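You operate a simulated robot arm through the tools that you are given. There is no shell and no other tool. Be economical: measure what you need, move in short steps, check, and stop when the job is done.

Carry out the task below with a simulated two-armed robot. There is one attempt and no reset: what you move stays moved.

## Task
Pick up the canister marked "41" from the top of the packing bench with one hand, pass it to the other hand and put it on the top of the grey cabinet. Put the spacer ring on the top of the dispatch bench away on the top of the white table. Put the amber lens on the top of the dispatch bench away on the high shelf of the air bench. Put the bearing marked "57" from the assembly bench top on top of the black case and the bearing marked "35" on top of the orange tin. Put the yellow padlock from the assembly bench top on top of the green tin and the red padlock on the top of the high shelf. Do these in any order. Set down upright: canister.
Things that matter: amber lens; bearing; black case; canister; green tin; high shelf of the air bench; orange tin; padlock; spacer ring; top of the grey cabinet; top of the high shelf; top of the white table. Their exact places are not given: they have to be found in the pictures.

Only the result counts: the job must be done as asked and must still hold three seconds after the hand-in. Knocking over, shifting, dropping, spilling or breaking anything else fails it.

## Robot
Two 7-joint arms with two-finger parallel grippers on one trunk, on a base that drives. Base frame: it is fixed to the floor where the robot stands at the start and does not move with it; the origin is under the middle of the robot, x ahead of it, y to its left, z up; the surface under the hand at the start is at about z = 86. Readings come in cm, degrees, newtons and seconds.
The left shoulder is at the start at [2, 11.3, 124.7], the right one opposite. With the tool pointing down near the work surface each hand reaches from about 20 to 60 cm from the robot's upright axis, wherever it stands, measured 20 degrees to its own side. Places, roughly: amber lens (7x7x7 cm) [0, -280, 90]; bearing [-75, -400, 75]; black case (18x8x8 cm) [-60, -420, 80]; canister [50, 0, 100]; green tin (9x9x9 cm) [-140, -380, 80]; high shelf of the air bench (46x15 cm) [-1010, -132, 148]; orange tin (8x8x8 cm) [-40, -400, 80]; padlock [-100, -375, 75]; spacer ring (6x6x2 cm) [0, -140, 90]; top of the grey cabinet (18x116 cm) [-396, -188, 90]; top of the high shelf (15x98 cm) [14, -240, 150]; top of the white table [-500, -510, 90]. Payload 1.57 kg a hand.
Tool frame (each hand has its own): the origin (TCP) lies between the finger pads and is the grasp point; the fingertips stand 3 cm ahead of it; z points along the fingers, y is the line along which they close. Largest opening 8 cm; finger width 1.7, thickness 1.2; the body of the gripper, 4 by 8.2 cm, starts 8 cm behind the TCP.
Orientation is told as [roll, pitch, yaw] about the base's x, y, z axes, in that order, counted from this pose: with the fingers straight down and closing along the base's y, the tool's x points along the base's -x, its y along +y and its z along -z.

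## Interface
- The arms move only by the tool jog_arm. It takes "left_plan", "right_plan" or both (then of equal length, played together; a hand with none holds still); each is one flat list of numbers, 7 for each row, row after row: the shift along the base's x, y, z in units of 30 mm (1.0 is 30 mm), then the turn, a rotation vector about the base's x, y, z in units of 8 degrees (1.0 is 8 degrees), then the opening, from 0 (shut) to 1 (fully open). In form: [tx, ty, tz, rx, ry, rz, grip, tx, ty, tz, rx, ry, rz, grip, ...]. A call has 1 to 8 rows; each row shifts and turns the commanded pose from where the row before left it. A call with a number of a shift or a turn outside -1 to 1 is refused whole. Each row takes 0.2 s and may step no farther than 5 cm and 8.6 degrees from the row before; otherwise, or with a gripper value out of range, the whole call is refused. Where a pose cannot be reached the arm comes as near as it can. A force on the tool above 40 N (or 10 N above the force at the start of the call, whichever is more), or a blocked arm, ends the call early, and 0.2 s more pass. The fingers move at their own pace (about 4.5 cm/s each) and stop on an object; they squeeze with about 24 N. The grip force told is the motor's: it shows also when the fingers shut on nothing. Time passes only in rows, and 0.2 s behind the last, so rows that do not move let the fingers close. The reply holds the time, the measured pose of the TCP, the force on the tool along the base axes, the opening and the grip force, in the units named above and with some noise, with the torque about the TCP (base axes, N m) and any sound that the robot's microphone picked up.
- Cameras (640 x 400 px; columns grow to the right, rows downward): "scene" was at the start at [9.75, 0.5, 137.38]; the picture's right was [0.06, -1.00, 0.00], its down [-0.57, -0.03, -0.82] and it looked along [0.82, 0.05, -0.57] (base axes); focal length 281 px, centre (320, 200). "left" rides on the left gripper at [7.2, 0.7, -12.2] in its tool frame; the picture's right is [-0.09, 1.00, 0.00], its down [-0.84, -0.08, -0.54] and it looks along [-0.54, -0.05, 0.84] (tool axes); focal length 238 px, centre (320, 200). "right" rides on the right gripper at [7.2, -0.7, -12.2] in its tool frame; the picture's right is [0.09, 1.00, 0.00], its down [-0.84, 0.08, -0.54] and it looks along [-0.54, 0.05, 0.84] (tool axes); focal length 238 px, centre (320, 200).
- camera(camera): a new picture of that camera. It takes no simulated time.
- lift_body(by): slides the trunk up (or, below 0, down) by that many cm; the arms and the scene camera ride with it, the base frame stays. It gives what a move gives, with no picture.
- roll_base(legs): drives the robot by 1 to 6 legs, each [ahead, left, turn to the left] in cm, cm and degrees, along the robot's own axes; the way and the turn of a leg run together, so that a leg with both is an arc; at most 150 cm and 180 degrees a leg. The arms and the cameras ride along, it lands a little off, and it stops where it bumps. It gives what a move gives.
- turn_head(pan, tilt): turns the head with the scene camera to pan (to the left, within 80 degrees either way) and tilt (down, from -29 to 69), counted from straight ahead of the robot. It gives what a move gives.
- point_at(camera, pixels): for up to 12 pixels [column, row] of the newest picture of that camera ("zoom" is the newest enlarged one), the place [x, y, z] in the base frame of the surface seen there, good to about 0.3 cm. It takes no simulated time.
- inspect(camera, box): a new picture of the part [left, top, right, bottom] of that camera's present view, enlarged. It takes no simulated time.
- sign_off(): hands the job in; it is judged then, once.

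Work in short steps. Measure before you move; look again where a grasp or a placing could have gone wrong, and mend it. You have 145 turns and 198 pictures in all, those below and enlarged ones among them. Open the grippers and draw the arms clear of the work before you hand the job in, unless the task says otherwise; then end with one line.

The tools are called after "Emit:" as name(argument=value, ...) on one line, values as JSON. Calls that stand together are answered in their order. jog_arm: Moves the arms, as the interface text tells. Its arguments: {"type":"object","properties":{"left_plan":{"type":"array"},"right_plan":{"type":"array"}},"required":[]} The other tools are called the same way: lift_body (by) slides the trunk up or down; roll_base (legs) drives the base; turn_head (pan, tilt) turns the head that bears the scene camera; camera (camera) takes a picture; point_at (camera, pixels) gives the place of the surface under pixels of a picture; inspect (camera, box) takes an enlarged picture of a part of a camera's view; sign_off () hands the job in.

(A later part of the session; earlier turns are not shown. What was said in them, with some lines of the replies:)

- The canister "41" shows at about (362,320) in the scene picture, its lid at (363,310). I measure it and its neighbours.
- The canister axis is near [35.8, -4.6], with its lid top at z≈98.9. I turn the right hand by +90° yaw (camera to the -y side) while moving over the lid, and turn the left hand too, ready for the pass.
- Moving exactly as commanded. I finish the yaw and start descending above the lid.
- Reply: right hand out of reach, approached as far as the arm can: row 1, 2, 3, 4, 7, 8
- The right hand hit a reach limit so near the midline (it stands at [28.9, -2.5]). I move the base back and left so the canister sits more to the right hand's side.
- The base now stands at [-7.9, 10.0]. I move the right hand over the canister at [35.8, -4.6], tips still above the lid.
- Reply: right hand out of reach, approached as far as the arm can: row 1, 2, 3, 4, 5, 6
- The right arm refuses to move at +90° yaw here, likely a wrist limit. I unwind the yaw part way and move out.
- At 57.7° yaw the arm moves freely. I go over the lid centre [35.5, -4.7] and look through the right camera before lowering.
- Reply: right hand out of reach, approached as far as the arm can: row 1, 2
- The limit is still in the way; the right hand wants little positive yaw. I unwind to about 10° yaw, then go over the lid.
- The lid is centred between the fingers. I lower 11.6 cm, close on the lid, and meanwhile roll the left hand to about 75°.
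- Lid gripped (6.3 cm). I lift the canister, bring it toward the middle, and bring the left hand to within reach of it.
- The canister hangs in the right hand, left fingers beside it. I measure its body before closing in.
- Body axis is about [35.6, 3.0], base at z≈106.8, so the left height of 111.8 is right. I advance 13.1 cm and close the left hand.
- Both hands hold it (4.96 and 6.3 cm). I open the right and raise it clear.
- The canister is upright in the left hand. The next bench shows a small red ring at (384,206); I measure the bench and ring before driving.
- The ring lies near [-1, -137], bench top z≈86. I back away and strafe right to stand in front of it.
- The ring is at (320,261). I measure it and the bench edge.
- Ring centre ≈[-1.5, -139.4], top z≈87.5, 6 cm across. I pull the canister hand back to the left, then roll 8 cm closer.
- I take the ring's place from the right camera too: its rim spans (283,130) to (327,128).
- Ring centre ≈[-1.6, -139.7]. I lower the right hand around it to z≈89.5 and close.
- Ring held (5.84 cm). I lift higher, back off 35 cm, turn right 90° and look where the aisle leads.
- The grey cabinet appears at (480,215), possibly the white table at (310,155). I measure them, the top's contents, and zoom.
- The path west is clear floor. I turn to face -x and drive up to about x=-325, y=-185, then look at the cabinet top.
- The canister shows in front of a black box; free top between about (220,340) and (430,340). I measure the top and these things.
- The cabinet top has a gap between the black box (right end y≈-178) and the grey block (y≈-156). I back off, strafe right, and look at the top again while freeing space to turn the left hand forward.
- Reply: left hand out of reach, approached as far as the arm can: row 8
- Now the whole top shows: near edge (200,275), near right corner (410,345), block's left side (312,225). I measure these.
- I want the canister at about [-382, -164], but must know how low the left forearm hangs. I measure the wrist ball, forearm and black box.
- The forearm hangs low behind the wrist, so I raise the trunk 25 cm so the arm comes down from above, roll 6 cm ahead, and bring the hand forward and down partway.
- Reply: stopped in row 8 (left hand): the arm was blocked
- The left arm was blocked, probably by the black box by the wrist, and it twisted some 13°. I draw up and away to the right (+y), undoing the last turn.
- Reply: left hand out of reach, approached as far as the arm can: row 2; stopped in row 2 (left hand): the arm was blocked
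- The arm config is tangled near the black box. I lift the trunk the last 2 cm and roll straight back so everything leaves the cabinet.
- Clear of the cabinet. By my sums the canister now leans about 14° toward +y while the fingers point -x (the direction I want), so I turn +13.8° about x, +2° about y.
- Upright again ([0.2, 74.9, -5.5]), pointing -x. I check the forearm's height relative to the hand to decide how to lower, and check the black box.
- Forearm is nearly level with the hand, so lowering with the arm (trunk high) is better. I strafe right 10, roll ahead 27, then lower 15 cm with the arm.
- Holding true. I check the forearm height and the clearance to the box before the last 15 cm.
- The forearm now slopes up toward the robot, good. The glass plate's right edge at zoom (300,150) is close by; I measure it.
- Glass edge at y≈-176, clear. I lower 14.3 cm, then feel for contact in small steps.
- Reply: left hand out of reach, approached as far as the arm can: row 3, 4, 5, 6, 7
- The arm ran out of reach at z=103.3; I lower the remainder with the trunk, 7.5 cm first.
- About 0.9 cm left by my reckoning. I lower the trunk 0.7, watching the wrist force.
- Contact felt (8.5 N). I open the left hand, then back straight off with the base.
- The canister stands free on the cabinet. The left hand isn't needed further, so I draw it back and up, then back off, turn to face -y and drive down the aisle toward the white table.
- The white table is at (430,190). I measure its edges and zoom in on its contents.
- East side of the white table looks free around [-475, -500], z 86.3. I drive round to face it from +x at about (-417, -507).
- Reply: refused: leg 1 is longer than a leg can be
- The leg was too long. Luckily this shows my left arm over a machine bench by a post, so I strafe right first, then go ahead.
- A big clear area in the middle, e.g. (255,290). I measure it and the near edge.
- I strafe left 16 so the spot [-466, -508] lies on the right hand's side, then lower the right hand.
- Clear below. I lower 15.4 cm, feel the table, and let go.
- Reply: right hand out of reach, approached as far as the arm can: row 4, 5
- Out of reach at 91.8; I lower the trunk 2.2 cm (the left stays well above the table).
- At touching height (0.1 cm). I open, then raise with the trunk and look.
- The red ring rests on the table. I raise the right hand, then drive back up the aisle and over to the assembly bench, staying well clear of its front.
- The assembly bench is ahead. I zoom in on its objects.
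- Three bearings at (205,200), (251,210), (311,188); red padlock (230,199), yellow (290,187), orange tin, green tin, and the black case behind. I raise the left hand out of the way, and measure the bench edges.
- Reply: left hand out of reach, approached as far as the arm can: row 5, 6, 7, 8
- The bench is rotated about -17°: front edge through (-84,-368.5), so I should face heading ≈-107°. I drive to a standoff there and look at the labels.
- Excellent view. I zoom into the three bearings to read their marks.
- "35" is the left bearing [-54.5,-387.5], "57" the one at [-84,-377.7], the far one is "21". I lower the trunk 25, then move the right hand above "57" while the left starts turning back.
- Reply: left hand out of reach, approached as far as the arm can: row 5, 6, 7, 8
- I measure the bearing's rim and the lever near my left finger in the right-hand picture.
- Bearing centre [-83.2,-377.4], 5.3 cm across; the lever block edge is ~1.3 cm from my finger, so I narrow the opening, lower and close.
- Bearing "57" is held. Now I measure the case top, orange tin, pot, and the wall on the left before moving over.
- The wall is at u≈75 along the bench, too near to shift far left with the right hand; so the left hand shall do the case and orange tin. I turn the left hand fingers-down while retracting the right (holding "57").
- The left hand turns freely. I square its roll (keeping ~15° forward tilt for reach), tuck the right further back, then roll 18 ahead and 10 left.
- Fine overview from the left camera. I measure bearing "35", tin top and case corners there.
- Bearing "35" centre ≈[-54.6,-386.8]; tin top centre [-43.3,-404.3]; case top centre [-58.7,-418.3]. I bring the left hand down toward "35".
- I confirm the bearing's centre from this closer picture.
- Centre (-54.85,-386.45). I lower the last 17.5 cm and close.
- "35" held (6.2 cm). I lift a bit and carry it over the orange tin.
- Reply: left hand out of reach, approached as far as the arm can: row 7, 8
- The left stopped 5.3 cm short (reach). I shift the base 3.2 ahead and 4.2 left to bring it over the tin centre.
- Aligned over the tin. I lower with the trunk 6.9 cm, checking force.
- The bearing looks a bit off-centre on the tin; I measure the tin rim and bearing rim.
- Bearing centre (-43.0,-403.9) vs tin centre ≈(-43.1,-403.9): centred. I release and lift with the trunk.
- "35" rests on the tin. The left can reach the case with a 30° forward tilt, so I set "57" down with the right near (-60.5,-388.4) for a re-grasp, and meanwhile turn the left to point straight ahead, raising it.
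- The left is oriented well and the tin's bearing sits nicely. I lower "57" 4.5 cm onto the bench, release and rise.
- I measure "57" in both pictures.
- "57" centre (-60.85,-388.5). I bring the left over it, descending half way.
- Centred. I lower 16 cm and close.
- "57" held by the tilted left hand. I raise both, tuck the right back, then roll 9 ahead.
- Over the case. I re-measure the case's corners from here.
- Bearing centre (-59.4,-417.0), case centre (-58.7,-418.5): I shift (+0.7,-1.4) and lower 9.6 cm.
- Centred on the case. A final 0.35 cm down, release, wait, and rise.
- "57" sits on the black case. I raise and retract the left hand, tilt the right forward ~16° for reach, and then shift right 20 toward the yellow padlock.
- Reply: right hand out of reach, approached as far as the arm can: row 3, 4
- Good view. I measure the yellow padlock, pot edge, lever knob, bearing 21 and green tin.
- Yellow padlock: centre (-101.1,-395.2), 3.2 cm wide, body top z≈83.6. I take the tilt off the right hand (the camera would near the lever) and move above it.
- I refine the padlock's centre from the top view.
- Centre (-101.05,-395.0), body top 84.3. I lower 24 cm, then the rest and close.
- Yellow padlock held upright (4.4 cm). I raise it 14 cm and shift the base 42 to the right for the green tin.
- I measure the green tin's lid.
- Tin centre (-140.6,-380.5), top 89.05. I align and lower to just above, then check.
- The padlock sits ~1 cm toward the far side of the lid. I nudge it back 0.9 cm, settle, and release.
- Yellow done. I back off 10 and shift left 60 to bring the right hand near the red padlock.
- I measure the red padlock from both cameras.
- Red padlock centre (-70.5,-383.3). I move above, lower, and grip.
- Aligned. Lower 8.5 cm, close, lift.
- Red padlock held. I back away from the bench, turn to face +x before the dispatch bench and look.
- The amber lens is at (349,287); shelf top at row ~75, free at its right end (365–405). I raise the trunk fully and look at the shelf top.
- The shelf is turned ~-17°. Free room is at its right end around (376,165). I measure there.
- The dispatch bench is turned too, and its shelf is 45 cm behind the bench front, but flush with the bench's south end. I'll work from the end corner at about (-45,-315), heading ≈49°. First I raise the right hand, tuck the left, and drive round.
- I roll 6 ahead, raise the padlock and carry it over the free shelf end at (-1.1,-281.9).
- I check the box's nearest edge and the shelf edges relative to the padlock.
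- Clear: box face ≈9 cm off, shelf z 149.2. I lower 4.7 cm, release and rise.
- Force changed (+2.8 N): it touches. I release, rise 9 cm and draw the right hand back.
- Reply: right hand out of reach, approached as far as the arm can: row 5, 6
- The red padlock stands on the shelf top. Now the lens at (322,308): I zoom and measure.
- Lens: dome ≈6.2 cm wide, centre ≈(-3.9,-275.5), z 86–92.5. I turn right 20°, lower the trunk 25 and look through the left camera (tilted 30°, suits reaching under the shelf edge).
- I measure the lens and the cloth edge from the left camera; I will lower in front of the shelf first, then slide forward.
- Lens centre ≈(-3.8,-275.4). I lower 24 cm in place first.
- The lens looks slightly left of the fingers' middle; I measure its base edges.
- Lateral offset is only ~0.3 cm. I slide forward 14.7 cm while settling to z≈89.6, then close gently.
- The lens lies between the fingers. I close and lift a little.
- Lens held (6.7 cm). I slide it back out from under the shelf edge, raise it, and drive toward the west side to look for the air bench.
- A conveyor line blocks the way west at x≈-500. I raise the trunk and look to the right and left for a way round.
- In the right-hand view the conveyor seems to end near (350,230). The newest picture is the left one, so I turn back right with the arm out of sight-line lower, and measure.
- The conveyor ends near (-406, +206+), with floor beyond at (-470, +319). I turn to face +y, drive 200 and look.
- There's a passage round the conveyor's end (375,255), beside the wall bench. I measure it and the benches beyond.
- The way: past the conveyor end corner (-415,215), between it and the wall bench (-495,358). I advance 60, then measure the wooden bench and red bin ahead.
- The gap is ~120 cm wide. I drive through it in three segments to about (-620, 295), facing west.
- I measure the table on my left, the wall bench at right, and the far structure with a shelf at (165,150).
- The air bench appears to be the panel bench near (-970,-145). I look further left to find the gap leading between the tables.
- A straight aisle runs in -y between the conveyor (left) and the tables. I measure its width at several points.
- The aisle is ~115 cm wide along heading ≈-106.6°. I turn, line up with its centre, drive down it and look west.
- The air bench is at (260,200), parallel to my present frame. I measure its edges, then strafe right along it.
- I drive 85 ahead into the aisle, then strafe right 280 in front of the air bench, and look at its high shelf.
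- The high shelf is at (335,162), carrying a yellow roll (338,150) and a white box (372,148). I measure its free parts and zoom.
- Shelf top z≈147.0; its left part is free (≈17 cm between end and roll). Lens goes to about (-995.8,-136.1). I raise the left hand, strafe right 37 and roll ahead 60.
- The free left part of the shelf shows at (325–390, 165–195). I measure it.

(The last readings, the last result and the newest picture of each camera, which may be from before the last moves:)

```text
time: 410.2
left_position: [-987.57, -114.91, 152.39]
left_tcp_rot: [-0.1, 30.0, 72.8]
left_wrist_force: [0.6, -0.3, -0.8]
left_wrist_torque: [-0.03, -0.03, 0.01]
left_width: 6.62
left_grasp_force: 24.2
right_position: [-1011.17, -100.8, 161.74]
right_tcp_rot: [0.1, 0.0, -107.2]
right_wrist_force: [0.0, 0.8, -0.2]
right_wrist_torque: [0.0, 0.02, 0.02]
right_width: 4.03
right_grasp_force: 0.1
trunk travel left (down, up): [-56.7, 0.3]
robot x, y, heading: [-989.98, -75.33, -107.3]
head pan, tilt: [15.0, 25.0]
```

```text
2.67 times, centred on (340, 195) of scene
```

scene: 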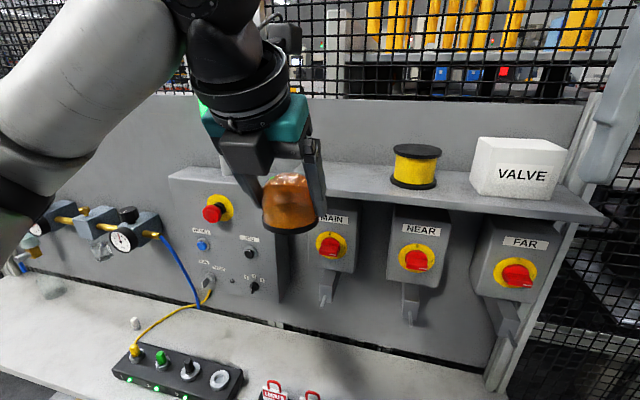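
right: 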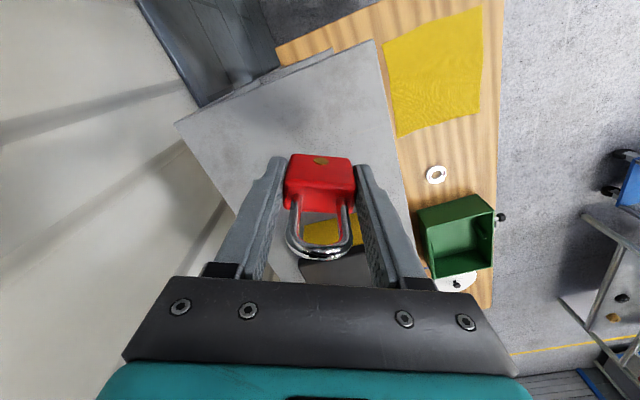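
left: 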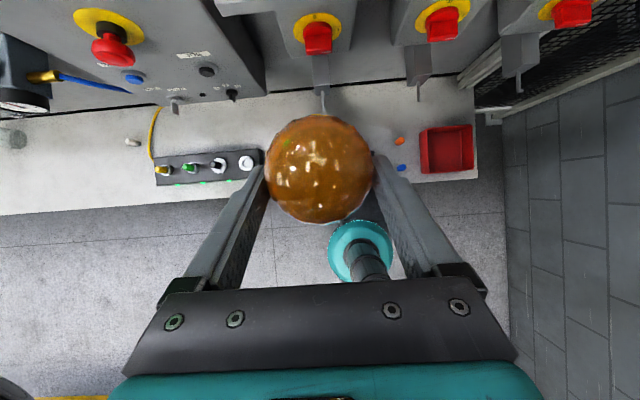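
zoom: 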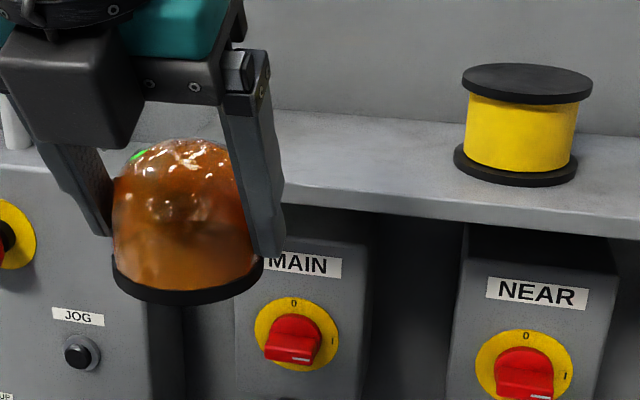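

Target lens centre (-996.2,-136.0). I roll 7 ahead, raise 2 cm, and carry the lens over the shelf.

Emit:
roll_base(legs=[[7, 0, 0]])

Emit:
jog_arm(left_plan=[0, 0, 0.7, 0, 0, 0, 0, -0.42, -0.913, 0, 0, 0, 0, 0, -0.42, -0.913, 0, 0, 0, 0, 0, -0.42, -0.913, 0, 0, 0, 0, 0, -0.42, -0.913, 0, 0, 0, 0, 0, -0.42, -0.913, 0, 0, 0, 0, 0, 0, 0, 0, 0, 0, 0, 0])

Emit:
camera(camera="scene")

Emit:
inspect(camera="left", box=[120, 0, 560, 280])

```text
time: 411.2
left_position: [-989.76, -121.79, 152.45]
left_tcp_rot: [-0.1, 30.0, 72.8]
left_wrist_force: [-0.9, -1.1, -0.3]
left_wrist_torque: [0.04, 0.01, 0.02]
left_width: 6.63
left_grasp_force: 23.9
right_position: [-1013.25, -107.55, 161.87]
right_tcp_rot: [-0.1, -0.1, -107.2]
right_wrist_force: [0.1, 0.1, 0.2]
right_wrist_torque: [0.02, -0.03, -0.03]
right_width: 4.03
right_grasp_force: 0.0
trunk travel left (down, up): [-56.7, 0.3]
robot x, y, heading: [-991.57, -81.83, -107.5]
head pan, tilt: [15.0, 25.0]
```

```text
time: 412.9
left_position: [-995.93, -135.34, 154.33]
left_tcp_rot: [-0.1, 30.0, 72.8]
left_wrist_force: [0.6, 0.8, -0.4]
left_wrist_torque: [0.01, -0.01, -0.03]
left_width: 6.64
left_grasp_force: 24.2
right_position: [-1013.31, -107.46, 161.83]
right_tcp_rot: [0.0, -0.1, -107.2]
right_wrist_force: [-0.5, 1.0, 0.5]
right_wrist_torque: [-0.01, -0.01, 0.02]
right_width: 3.97
right_grasp_force: 0.1
trunk travel left (down, up): [-56.7, 0.3]
robot x, y, heading: [-992.15, -81.66, -107.2]
head pan, tilt: [15.0, 25.0]
```

```text
71 pictures are left
```

scene: 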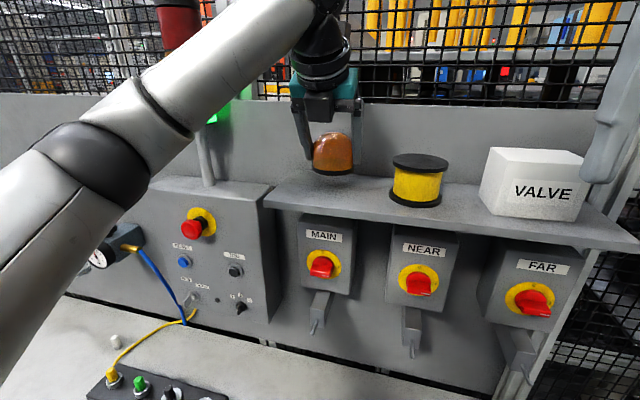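

```text
1.43 times, centred on (340, 140) of left
```

zoom: 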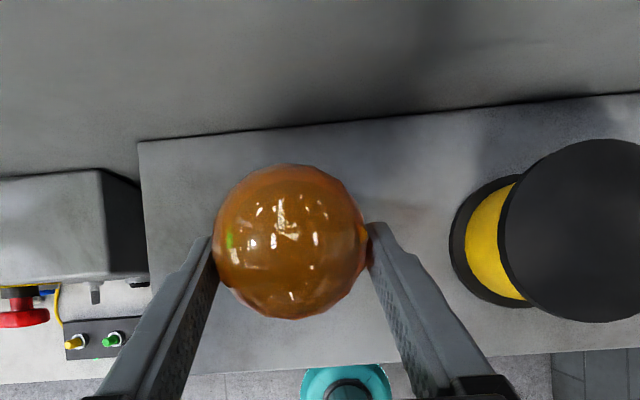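

Well placed above the shelf's free part. I lower 3.5 cm and check contact.

Emit:
jog_arm(left_plan=[0, 0, -0.6, 0, 0, 0, 0, 0, 0, -0.45, 0, 0, 0, 0, 0, 0, -0.12, 0, 0, 0, 0, 0, 0, 0, 0, 0, 0, 0])

Emit:
inspect(camera="scene", box=[250, 80, 450, 230])

```text
time: 413.9
left_position: [-995.99, -135.28, 150.97]
left_tcp_rot: [-0.2, 30.0, 72.8]
left_wrist_force: [0.8, -0.1, 2.3]
left_wrist_torque: [0.03, -0.02, -0.01]
left_width: 6.63
left_grasp_force: 24.3
right_position: [-1013.4, -107.5, 161.85]
right_tcp_rot: [0.0, -0.1, -107.1]
right_wrist_force: [-0.6, 0.5, -0.9]
right_wrist_torque: [-0.01, -0.01, 0.01]
right_width: 3.99
right_grasp_force: 0.1
trunk travel left (down, up): [-56.7, 0.3]
robot x, y, heading: [-991.89, -82.04, -107.3]
head pan, tilt: [15.0, 25.0]
```

```text
2.67 times, centred on (350, 155) of scene
```

zoom: 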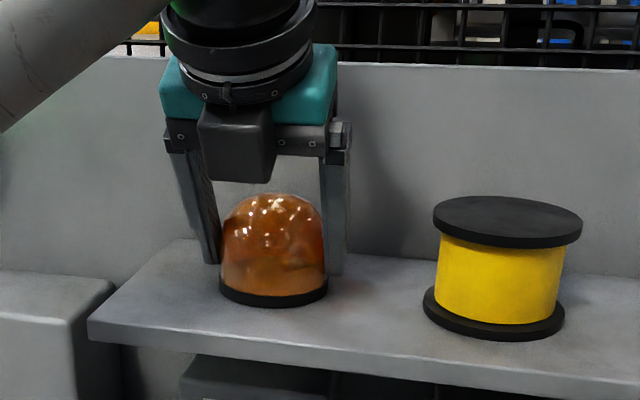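

It touches. I open, rise 9 cm, pull back, and roll the base away.

Emit:
jog_arm(left_plan=[0, 0, 0, 0, 0, 0, 1, 0, 0, 0, 0, 0, 0, 1, 0, 0, 0, 0, 0, 0, 1, 0.05, 0.15, 0.5, 0, 0, 0, 1, 0.1, 0.3, 0.8, 0, 0, 0, 1, 0.1, 0.3, 0.8, 0, 0, 0, 1, 0.1, 0.3, 0.6, 0, 0, 0, 1, 0.2, 0.7, 0, 0, 0, 0, 1])

Emit:
roll_base(legs=[[-40, 0, 0]])

Emit:
camera(camera="scene")

```text
time: 415.6
left_position: [-994.44, -130.02, 159.23]
left_tcp_rot: [0.0, 29.9, 72.9]
left_wrist_force: [-0.4, 0.6, 0.1]
left_wrist_torque: [0.01, 0.0, -0.02]
left_width: 7.99
left_grasp_force: 0.0
right_position: [-1013.12, -107.41, 161.77]
right_tcp_rot: [0.0, -0.1, -107.1]
right_wrist_force: [-0.2, -0.5, -0.2]
right_wrist_torque: [-0.02, 0.01, -0.01]
right_width: 4.01
right_grasp_force: 0.1
trunk travel left (down, up): [-56.7, 0.3]
robot x, y, heading: [-991.58, -81.7, -107.1]
head pan, tilt: [15.0, 25.0]
```

```text
time: 418.2
left_position: [-982.79, -91.34, 159.03]
left_tcp_rot: [-0.2, 30.1, 72.3]
left_wrist_force: [-0.3, -0.6, 0.2]
left_wrist_torque: [-0.01, 0.01, -0.01]
left_width: 8.02
left_grasp_force: 0.1
right_position: [-1001.24, -68.56, 161.81]
right_tcp_rot: [0.0, -0.1, -107.7]
right_wrist_force: [-1.3, -0.1, -0.5]
right_wrist_torque: [-0.03, 0.02, -0.01]
right_width: 4.0
right_grasp_force: 0.1
trunk travel left (down, up): [-56.7, 0.3]
robot x, y, heading: [-979.5, -42.89, -107.8]
head pan, tilt: [15.0, 25.0]
```

```text
68 pictures are left
```

scene: 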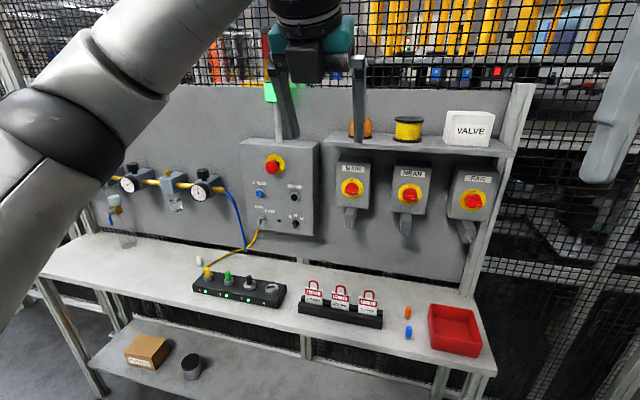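

The amber lens (partly behind my finger at (367,128)) stands on the high shelf. All seven items have been placed, both hands are empty, and I open the right hand fully before handing in.

Emit:
jog_arm(right_plan=[0, 0, 0, 0, 0, 0, 1, 0, 0, 0, 0, 0, 0, 1, 0, 0, 0, 0, 0, 0, 1], left_plan=[0, 0.5, 0, 0, 0, 0, 1, 0, 0.5, 0, 0, 0, 0, 1, 0, 0.5, 0, 0, 0, 0, 1])

Emit:
sign_off()

```text
time: 419.0
left_position: [-982.86, -86.75, 158.97]
left_tcp_rot: [-0.2, 30.1, 72.4]
left_wrist_force: [1.2, 0.2, 0.1]
left_wrist_torque: [0.01, 0.02, 0.04]
left_width: 8.0
left_grasp_force: 0.0
right_position: [-1001.26, -68.5, 161.83]
right_tcp_rot: [0.0, -0.1, -107.7]
right_wrist_force: [0.7, 0.3, -0.7]
right_wrist_torque: [0.0, -0.02, 0.0]
right_width: 8.0
right_grasp_force: 0.1
trunk travel left (down, up): [-56.7, 0.3]
robot x, y, heading: [-979.4, -42.99, -107.9]
head pan, tilt: [15.0, 25.0]
```

```text
The job is handed in.
```

I placed all seven items where the task asked, passing the canister from the right hand to the left and setting it down upright, and handed the job in with both grippers open and clear; near the grey cabinet the left arm was stopped once as blocked, close to the black box on it, and I saw no sign that anything there had moved.
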